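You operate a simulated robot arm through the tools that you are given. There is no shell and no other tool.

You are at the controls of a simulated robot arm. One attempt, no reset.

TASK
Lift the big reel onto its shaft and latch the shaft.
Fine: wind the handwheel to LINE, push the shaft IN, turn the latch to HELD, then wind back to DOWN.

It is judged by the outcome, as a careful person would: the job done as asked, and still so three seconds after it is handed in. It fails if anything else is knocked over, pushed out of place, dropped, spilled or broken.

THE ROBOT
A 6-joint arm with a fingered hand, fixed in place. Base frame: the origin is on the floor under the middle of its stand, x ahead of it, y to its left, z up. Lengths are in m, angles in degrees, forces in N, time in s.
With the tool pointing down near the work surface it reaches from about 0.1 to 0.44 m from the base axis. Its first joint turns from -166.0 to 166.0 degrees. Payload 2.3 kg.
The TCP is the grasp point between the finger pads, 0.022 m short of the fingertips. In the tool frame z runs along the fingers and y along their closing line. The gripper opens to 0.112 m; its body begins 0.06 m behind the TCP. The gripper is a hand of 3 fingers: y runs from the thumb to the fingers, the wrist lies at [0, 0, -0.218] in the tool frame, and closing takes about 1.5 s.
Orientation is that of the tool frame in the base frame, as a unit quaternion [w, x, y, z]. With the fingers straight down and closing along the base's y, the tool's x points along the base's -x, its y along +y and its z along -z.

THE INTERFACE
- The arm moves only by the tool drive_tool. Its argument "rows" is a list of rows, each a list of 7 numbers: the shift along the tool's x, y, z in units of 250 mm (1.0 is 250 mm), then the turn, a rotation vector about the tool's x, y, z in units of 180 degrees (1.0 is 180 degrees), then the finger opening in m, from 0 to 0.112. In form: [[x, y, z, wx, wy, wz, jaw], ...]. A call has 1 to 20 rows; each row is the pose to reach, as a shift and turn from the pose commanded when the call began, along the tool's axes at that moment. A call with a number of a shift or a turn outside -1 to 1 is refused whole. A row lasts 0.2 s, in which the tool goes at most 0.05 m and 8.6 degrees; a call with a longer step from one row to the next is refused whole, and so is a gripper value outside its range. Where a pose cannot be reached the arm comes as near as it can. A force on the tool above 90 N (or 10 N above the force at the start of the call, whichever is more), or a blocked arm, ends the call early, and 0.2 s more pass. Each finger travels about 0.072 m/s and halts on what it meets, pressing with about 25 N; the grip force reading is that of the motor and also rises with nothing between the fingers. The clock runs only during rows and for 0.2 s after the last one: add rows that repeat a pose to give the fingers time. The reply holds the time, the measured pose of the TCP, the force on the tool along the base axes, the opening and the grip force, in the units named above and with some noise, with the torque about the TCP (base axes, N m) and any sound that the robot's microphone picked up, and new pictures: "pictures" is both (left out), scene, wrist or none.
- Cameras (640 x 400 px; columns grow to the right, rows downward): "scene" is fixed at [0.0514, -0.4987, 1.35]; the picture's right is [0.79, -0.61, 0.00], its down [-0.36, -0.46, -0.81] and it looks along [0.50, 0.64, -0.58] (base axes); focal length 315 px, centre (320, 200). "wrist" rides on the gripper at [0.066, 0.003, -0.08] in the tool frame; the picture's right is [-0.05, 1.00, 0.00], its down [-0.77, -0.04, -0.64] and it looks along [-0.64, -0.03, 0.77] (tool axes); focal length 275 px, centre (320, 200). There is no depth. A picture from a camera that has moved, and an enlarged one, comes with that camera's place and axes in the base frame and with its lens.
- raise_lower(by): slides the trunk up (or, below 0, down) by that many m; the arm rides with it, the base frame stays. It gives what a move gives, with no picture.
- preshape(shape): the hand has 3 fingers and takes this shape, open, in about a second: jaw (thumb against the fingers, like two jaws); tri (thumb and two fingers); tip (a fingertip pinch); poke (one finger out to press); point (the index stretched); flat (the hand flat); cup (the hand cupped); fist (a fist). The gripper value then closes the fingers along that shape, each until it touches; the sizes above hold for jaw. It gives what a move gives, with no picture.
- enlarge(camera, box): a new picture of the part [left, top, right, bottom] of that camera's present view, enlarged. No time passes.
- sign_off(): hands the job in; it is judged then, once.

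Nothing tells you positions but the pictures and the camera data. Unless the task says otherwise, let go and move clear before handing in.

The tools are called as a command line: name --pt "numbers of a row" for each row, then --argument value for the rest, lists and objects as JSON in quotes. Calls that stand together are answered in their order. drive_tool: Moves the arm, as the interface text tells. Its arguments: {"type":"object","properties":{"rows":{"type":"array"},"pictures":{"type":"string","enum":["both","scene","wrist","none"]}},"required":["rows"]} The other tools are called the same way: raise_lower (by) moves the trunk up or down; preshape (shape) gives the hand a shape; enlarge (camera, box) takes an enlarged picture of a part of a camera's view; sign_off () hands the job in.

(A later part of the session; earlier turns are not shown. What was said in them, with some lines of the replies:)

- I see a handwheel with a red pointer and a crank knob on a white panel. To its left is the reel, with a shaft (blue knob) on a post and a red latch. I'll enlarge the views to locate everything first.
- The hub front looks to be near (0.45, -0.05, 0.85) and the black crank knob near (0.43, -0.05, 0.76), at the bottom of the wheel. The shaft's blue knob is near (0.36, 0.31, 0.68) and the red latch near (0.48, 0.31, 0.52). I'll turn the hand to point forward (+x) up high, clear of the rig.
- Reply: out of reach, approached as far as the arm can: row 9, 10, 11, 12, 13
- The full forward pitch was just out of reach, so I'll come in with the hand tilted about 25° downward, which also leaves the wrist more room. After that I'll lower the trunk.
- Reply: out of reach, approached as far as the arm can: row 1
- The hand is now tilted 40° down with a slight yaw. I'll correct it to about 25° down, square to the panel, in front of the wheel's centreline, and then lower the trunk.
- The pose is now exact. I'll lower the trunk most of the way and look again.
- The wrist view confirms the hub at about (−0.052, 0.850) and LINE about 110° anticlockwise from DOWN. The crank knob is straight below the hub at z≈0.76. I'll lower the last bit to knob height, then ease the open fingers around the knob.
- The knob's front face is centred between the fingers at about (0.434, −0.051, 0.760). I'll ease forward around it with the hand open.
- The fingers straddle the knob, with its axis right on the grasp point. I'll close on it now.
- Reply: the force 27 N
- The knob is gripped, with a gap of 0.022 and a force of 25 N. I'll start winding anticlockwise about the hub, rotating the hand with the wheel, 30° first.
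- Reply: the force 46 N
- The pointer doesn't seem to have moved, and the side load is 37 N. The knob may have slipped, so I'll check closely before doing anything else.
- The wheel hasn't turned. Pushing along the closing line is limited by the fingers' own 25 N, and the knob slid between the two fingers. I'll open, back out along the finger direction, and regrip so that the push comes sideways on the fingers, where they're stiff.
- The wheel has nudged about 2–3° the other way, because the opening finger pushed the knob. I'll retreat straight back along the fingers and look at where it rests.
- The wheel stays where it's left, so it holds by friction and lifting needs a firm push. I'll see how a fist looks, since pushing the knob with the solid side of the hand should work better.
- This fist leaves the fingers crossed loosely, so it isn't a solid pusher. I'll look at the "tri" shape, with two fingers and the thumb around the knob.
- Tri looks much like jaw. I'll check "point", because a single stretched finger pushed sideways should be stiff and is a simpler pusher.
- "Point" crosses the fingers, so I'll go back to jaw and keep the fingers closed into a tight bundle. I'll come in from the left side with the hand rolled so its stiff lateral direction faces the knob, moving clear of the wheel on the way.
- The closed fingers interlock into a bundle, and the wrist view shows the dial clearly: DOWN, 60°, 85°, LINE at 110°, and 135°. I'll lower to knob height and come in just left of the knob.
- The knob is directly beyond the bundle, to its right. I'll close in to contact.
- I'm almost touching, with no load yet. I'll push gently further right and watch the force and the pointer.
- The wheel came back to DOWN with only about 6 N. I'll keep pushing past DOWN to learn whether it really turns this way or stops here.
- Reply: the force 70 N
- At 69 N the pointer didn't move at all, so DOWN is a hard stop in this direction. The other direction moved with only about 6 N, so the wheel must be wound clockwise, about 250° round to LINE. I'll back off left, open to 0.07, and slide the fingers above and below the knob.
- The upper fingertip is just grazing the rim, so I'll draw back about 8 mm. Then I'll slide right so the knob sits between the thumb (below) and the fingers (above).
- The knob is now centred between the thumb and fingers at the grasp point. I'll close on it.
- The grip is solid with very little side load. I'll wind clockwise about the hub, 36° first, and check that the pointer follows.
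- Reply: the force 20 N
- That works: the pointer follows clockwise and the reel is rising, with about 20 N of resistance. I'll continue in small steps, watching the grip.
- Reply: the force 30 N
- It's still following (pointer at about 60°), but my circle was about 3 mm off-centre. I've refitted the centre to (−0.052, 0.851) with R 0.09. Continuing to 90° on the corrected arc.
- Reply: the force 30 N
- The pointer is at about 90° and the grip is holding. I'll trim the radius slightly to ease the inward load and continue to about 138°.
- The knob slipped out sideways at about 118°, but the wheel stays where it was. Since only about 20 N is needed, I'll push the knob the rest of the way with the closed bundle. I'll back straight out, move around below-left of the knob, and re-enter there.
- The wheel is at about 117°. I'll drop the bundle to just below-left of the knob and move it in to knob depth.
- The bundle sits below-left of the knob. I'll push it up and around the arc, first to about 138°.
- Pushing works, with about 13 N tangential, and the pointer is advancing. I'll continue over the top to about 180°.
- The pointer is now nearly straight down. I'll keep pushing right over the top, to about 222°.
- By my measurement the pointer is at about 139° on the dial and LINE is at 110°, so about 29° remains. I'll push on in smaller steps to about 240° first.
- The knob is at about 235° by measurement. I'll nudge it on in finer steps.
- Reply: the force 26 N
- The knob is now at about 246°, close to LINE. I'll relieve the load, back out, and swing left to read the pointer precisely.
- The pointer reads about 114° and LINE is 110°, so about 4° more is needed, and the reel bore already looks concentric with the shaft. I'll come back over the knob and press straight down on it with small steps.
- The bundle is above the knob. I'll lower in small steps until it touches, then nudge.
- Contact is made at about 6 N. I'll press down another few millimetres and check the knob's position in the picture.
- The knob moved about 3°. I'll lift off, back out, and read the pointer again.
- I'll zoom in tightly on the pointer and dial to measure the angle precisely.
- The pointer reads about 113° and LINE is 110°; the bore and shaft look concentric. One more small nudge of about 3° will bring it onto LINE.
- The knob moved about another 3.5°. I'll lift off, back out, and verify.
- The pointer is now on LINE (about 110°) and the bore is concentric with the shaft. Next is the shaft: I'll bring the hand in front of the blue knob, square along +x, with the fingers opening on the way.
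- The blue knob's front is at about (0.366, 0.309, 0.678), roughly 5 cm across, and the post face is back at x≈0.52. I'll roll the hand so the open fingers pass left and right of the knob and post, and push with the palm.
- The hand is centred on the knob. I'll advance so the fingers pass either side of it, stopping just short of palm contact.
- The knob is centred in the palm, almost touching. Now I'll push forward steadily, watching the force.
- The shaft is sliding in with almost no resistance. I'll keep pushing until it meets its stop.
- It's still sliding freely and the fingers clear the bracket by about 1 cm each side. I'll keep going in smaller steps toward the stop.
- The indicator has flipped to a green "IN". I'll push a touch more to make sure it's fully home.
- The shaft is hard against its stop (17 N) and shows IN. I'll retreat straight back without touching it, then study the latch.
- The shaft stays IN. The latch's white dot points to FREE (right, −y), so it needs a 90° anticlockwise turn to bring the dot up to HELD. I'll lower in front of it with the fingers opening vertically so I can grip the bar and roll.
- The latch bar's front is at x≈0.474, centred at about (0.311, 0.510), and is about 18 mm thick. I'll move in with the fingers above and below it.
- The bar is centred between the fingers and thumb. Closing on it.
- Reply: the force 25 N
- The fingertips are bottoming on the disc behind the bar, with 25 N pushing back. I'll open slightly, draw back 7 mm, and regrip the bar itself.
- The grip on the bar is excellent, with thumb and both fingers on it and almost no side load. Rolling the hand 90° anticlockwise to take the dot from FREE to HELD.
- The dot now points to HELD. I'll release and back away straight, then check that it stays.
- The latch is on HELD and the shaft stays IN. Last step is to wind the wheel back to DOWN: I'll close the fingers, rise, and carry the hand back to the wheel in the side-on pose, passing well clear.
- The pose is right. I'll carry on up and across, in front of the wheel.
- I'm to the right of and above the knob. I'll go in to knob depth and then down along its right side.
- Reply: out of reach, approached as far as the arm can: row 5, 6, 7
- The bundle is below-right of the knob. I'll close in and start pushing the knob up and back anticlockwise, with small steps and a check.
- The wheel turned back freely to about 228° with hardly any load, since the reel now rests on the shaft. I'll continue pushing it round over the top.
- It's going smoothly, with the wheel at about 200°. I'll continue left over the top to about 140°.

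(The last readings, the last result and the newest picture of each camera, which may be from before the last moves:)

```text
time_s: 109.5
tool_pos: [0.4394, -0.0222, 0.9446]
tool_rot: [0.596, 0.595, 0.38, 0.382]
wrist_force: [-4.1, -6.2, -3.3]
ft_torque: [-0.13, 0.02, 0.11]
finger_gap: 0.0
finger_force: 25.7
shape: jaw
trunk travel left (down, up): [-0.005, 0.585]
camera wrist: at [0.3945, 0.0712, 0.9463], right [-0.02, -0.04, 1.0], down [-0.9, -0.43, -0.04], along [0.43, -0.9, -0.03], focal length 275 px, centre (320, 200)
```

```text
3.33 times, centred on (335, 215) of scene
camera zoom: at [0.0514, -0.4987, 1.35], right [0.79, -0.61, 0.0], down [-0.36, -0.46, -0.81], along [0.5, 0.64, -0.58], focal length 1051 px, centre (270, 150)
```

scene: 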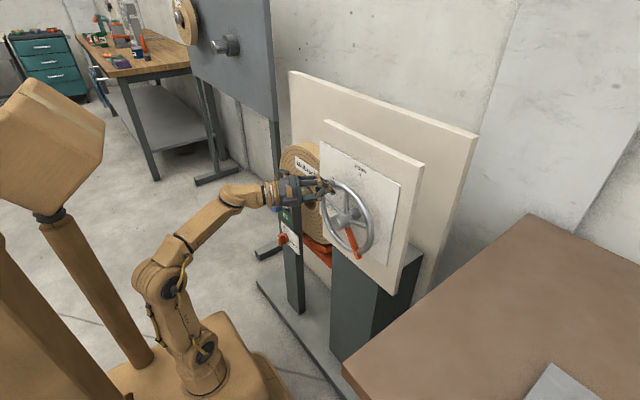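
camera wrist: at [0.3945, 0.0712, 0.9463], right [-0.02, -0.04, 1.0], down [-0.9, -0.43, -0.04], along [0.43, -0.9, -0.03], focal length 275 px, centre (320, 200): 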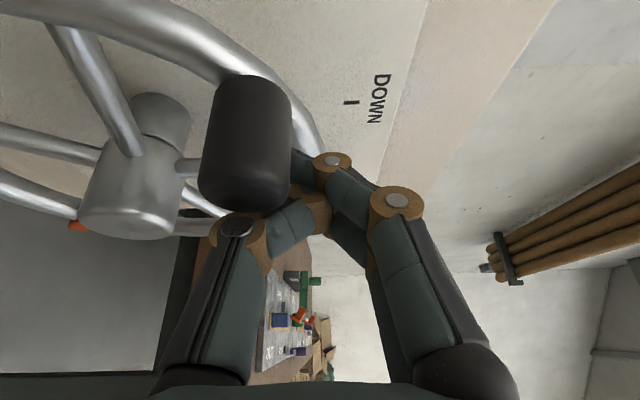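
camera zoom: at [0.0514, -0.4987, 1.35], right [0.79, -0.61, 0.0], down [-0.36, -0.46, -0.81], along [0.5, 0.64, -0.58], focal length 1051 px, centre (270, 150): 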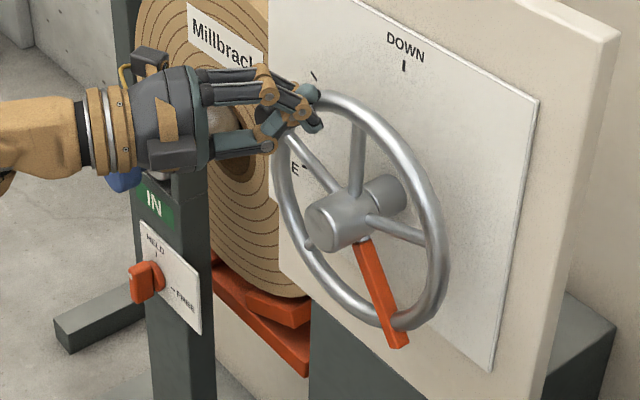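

The wheel is at about 140°. Next I'll push down the left side to about 90°.

drive_tool --pt "0.0279 -0.0128 -0.013 0 0 0 0.0" --pt "0.0547 -0.0276 -0.0255 0 0 0 0.0" --pt "0.0808 -0.0452 -0.0377 0 0 0 0.0" --pt "0.1051 -0.0656 -0.049 0 0 0 0.0" --pt "0.1279 -0.088 -0.0597 0 0 0 0.0" --pt "0.1489 -0.112 -0.0695 0 0 0 0.0" --pt "0.1674 -0.1388 -0.0781 0 0 0 0.0" --pt "0.1841 -0.1668 -0.0859 0 0 0 0.0" --pt "0.1986 -0.1964 -0.0926 0 0 0 0.0" --pt "0.2106 -0.2272 -0.0982 0 0 0 0.0"

enlarge --camera "scene" --box '[270, 155, 400, 275]'

```text
time_s: 111.7
tool_pos: [0.4402, 0.0369, 0.887]
tool_rot: [0.597, 0.595, 0.381, 0.381]
wrist_force: [-6.2, 0.3, 3.9]
ft_torque: [0.04, 0.2, 0.01]
finger_gap: 0.0002
finger_force: 24.8
shape: jaw
trunk travel left (down, up): [-0.005, 0.585]
camera wrist: at [0.3945, 0.1302, 0.8884], right [-0.02, -0.04, 1.0], down [-0.9, -0.43, -0.04], along [0.43, -0.9, -0.03], focal length 275 px, centre (320, 200)
```

scene: 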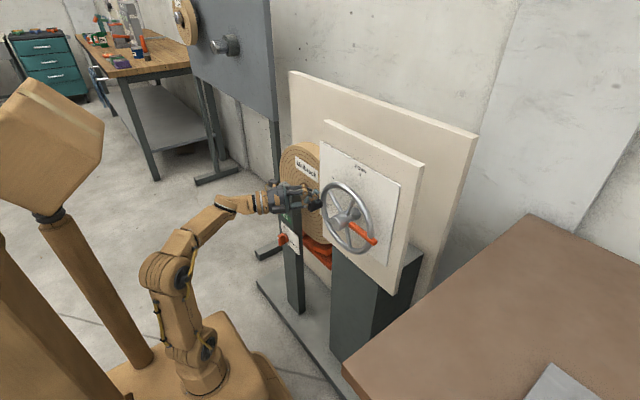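
wrist: 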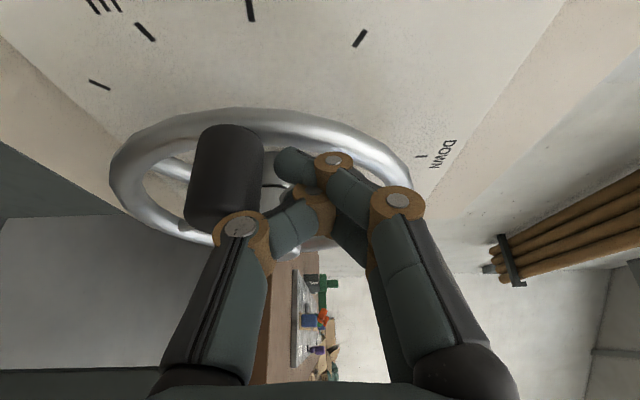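

```text
3.33 times, centred on (335, 215) of scene
camera zoom: at [0.0514, -0.4987, 1.35], right [0.79, -0.61, 0.0], down [-0.36, -0.46, -0.81], along [0.5, 0.64, -0.58], focal length 1051 px, centre (270, 150)
```

zoom: 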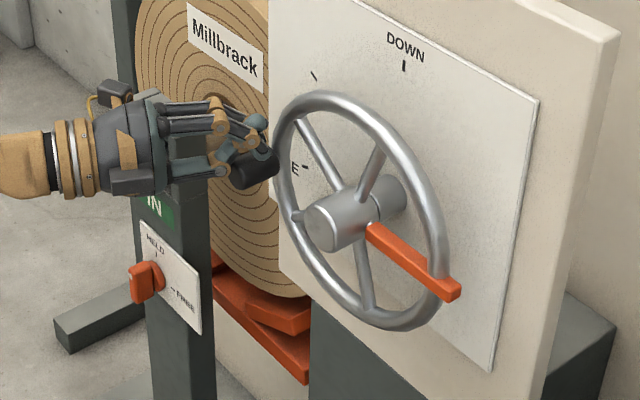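

The wheel is at about 90°. The red cradle is dropping away and the reel is staying up on its shaft. Continuing down the left side to about 40°.

drive_tool --pt "0.0098 -0.0316 -0.0046 0 0 0 0.0" --pt "0.0163 -0.0644 -0.0076 0 0 0 0.0" --pt "0.0207 -0.098 -0.0096 0 0 0 0.0" --pt "0.0225 -0.1312 -0.0105 0 0 0 0.0" --pt "0.0217 -0.1648 -0.0101 0 0 0 0.0" --pt "0.0178 -0.1984 -0.0083 0 0 0 0.0" --pt "0.0116 -0.2308 -0.0054 0 0 0 0.0" --pt "0.0029 -0.2636 -0.0014 0 0 0 0.0" --pt "-0.0087 -0.2944 0.0041 0 0 0 0.0" --pt "-0.0221 -0.324 0.0103 0 0 0 0.0"

enlarge --camera "scene" --box '[260, 155, 390, 275]'

```text
time_s: 113.9
tool_pos: [0.4399, 0.0316, 0.805]
tool_rot: [0.596, 0.595, 0.381, 0.381]
wrist_force: [-2.3, -1.7, 7.2]
ft_torque: [-0.11, -0.03, -0.01]
finger_gap: 0.0001
finger_force: 25.5
shape: jaw
trunk travel left (down, up): [-0.005, 0.585]
camera wrist: at [0.3952, 0.1243, 0.8073], right [-0.02, -0.04, 1.0], down [-0.9, -0.43, -0.04], along [0.43, -0.9, -0.03], focal length 275 px, centre (320, 200)
```

scene: 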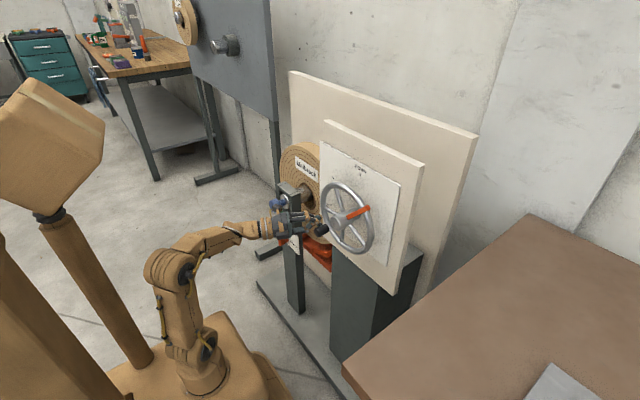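
wrist: 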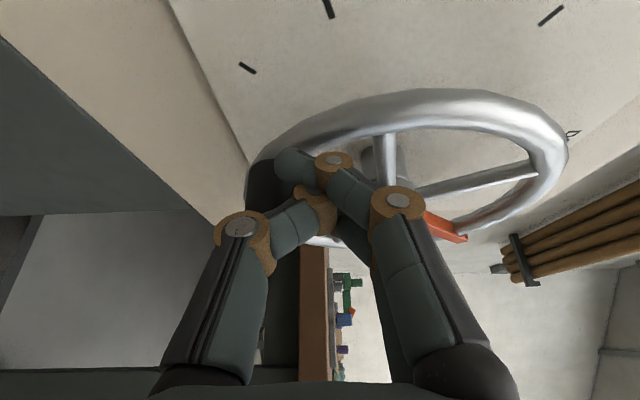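

```text
3.33 times, centred on (325, 215) of scene
camera zoom: at [0.0514, -0.4987, 1.35], right [0.79, -0.61, 0.0], down [-0.36, -0.46, -0.81], along [0.5, 0.64, -0.58], focal length 1051 px, centre (303, 150)
```

zoom: 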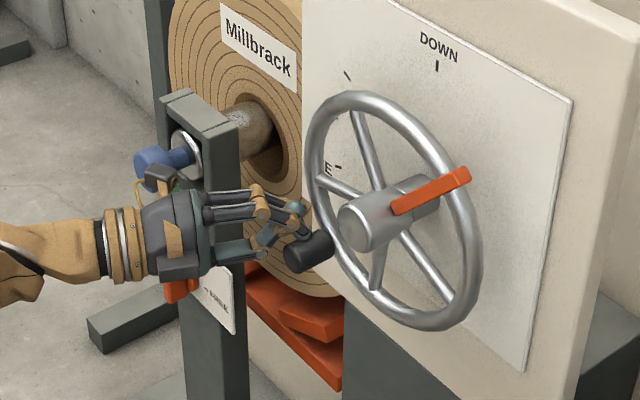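

The wheel is at about 45°. This is the last stretch, round the bottom to the DOWN stop.

drive_tool --pt "-0.0159 -0.0288 0.0074 0 0 0 0.0" --pt "-0.0344 -0.0556 0.0161 0 0 0 0.0" --pt "-0.0547 -0.0808 0.0255 0 0 0 0.0" --pt "-0.0765 -0.104 0.0357 0 0 0 0.0" --pt "-0.1007 -0.1244 0.047 0 0 0 0.0" --pt "-0.1261 -0.1428 0.0588 0 0 0 0.0" --pt "-0.1529 -0.1588 0.0713 0 0 0 0.0" --pt "-0.1808 -0.172 0.0843 0 0 0 0.0" --pt "-0.1917 -0.172 0.0894 0 0 0 0.0" --pt "-0.2026 -0.172 0.0945 0 0 0 0.0"

enlarge --camera "scene" --box '[260, 155, 390, 275]'

```text
time_s: 116.1
tool_pos: [0.4417, -0.02, 0.7633]
tool_rot: [0.597, 0.593, 0.383, 0.381]
wrist_force: [5.3, 24.4, -0.3]
ft_torque: [0.1, -0.02, 0.14]
finger_gap: 0.0
finger_force: 25.3
shape: jaw
trunk travel left (down, up): [-0.005, 0.585]
camera wrist: at [0.3959, 0.0726, 0.7646], right [-0.02, -0.04, 1.0], down [-0.9, -0.44, -0.03], along [0.44, -0.9, -0.03], focal length 275 px, centre (320, 200)
```

scene: 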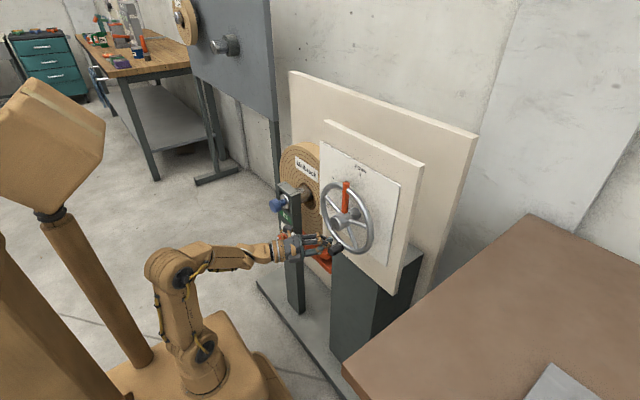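
wrist: 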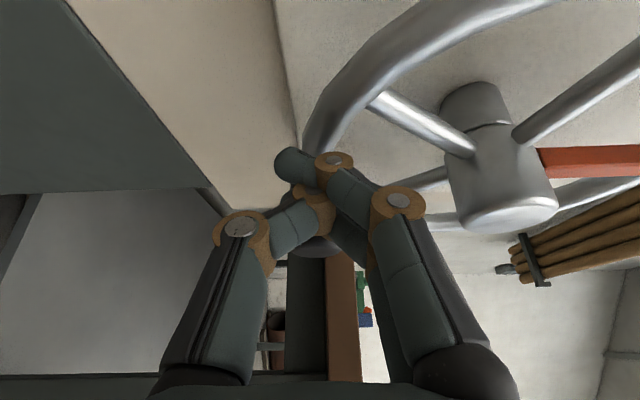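

```text
3.33 times, centred on (325, 215) of scene
camera zoom: at [0.0514, -0.4987, 1.35], right [0.79, -0.61, 0.0], down [-0.36, -0.46, -0.81], along [0.5, 0.64, -0.58], focal length 1051 px, centre (303, 150)
```

zoom: 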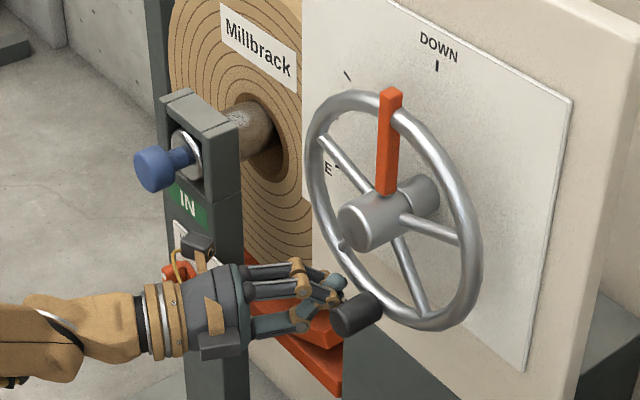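

The pointer is back on DOWN against its stop. I'll back off to the left, away from the knob, and withdraw clear.

drive_tool --pt "0.0543 0 -0.0254 0 0 0 0.0" --pt "0.1087 0 -0.0507 0 0 0 0.0" --pt "0.163 0 -0.076 0 0 0 0.0" --pt "0.2174 0 -0.1014 0 0 0 0.0" --pt "0.248 0.06 -0.167 0 0 0 0.0" --pt "0.279 0.119 -0.233 0 0 0 0.0" --pt "0.31 0.178 -0.299 0 0 0 0.0" --pt "0.341 0.237 -0.365 0 0 0 0.0" --pt "0.372 0.297 -0.431 0 0 0 0.0" --pt "0.4035 0.356 -0.4971 0 0 0 0.0" --pt "0.4035 0.356 -0.4971 0 0 0 0.0"

enlarge --camera "scene" --box '[300, 155, 400, 265]'

enlarge --camera "scene" --box '[250, 140, 350, 290]'

```text
time_s: 118.5
tool_pos: [0.3708, 0.1202, 0.8503]
tool_rot: [0.596, 0.596, 0.381, 0.38]
wrist_force: [0.2, -0.1, 1.0]
ft_torque: [-0.03, 0.0, 0.0]
finger_gap: 0.0
finger_force: 24.6
shape: jaw
trunk travel left (down, up): [-0.005, 0.585]
camera wrist: at [0.3267, 0.2128, 0.8531], right [-0.02, -0.04, 1.0], down [-0.9, -0.43, -0.04], along [0.43, -0.9, -0.03], focal length 275 px, centre (320, 200)
```

scene: 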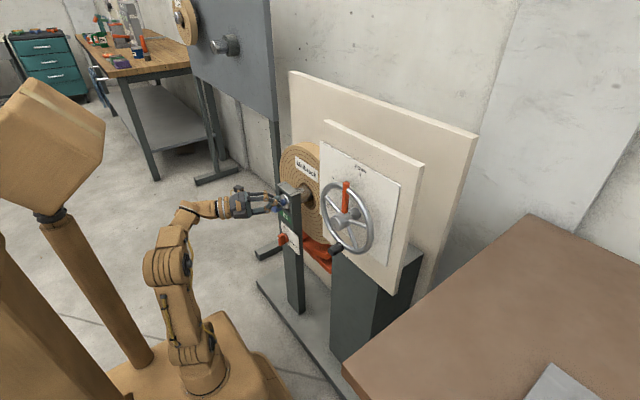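
wrist: 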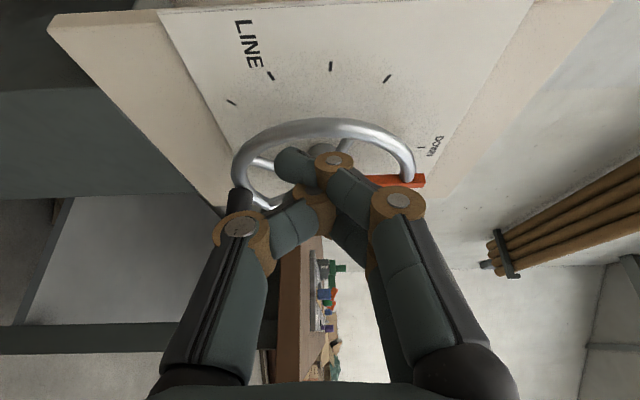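

```text
3.64 times, centred on (350, 210) of scene
camera zoom: at [0.0514, -0.4987, 1.35], right [0.79, -0.61, 0.0], down [-0.36, -0.46, -0.81], along [0.5, 0.64, -0.58], focal length 1147 px, centre (211, 164)
```

zoom: 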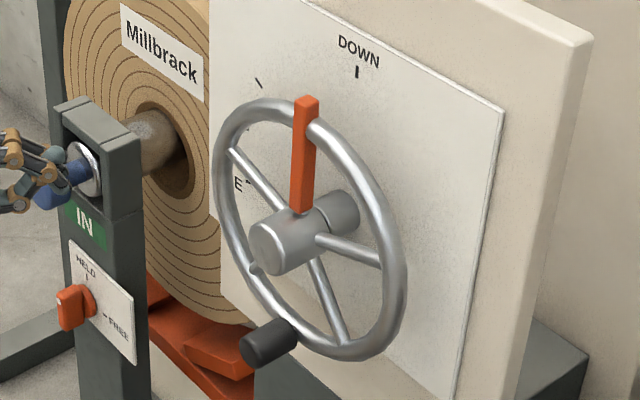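

```text
2.67 times, centred on (300, 215) of scene
camera zoom: at [0.0514, -0.4987, 1.35], right [0.79, -0.61, 0.0], down [-0.36, -0.46, -0.81], along [0.5, 0.64, -0.58], focal length 841 px, centre (373, 160)
```

zoom: 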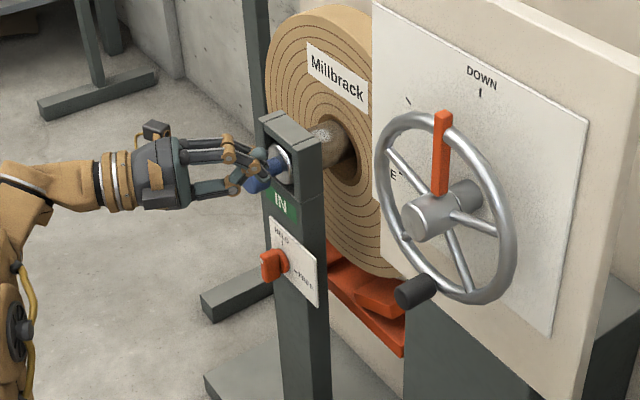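

The pointer is on DOWN, the shaft shows IN and the latch is at HELD. The reel hangs on its shaft with the cradle lowered. I'll move the hand further clear and do a final check after a pause.

drive_tool --pt "-0.028 0.08 -0.022 0 0 0 0.0" --pt "-0.056 0.16 -0.044 0 0 0 0.0" --pt "-0.084 0.24 -0.067 0 0 0 0.03" --pt "-0.112 0.32 -0.089 0 0 0 0.06" --pt "-0.14 0.4 -0.111 0 0 0 0.08" --pt "-0.14 0.4 -0.111 0 0 0 0.08" --pt "-0.14 0.4 -0.111 0 0 0 0.08" --pt "-0.14 0.4 -0.111 0 0 0 0.08" --pt "-0.14 0.4 -0.111 0 0 0 0.08" --pt "-0.14 0.4 -0.111 0 0 0 0.08" --pt "-0.14 0.4 -0.111 0 0 0 0.08" --pt "-0.14 0.4 -0.111 0 0 0 0.08"

enlarge --camera "scene" --box '[310, 155, 390, 265]'

enlarge --camera "scene" --box '[250, 140, 340, 280]'

```text
time_s: 121.1
tool_pos: [0.3295, 0.0976, 0.9519]
tool_rot: [0.596, 0.596, 0.38, 0.381]
wrist_force: [-0.7, 0.1, -0.2]
ft_torque: [0.01, 0.0, 0.0]
finger_gap: 0.0798
finger_force: 0.1
shape: jaw
trunk travel left (down, up): [-0.005, 0.585]
camera wrist: at [0.2852, 0.1919, 0.953], right [-0.02, -0.04, 1.0], down [-0.9, -0.43, -0.04], along [0.43, -0.9, -0.03], focal length 275 px, centre (320, 200)
```

scene: 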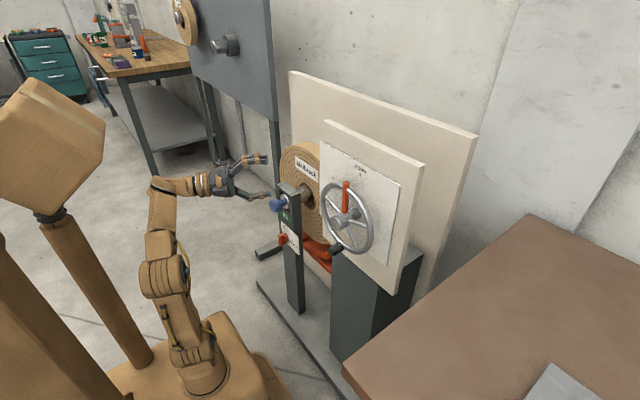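
wrist: 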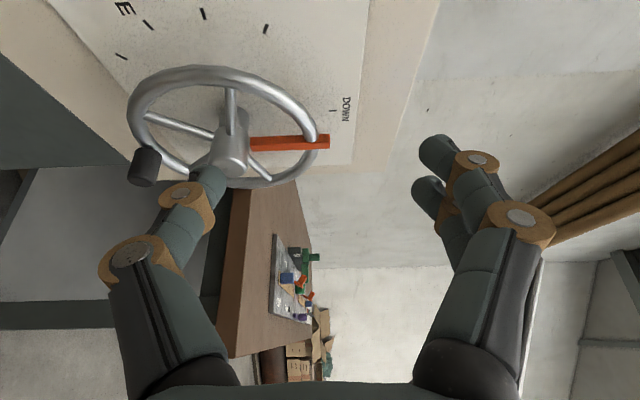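

```text
3.64 times, centred on (350, 210) of scene
camera zoom: at [0.0514, -0.4987, 1.35], right [0.79, -0.61, 0.0], down [-0.36, -0.46, -0.81], along [0.5, 0.64, -0.58], focal length 1147 px, centre (211, 164)
```

zoom: 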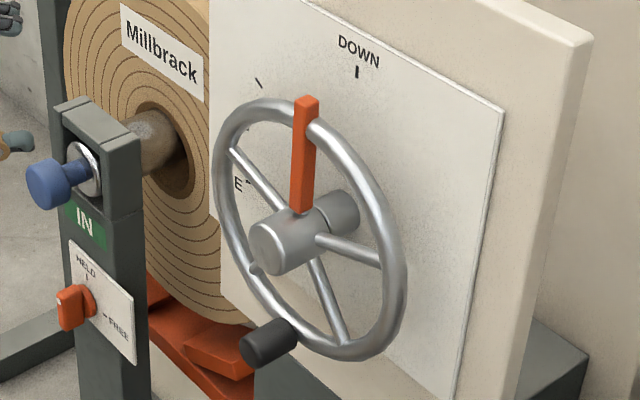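

```text
2.86 times, centred on (295, 210) of scene
camera zoom: at [0.0514, -0.4987, 1.35], right [0.79, -0.61, 0.0], down [-0.36, -0.46, -0.81], along [0.5, 0.64, -0.58], focal length 901 px, centre (391, 171)
```

zoom: 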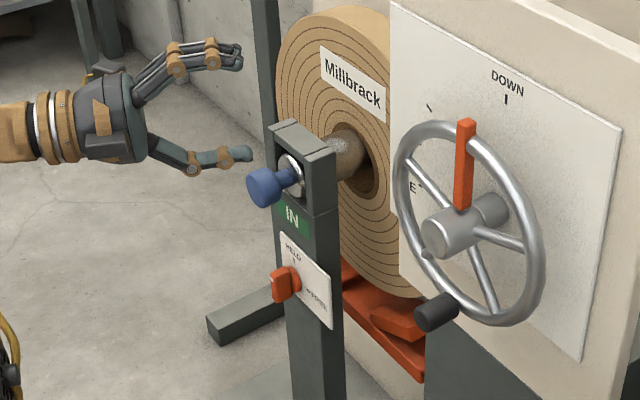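

Everything is holding after the pause. The wheel is at DOWN, the shaft shows a green IN and the latch dot is on HELD. The reel hangs on its shaft with the cradle lowered, and the hand is clear, so I'm handing in.

sign_off

```text
The job is handed in.
```

The reel is on its shaft, and I've handed the job in. The handing-in gave no result beyond confirming receipt.

- **Handwheel:** I wound it to LINE before moving the shaft, then back to the DOWN stop.
- **Shaft:** I pushed it fully in until it met its stop, and the indicator reads a green IN.
- **Latch:** it is turned to HELD and stayed there after I let go.
- **Reel:** it hangs on the shaft with the red cradle lowered away from it.

The wheel only turns clockwise from DOWN, so reaching LINE took about 250° rather than the short way round. Before I worked that out, I pushed it against the DOWN stop with up to about 70 N. My grip on the crank also slipped once partway round, and I finished by pushing the knob instead. I saw no damage, and nothing else was knocked or moved.
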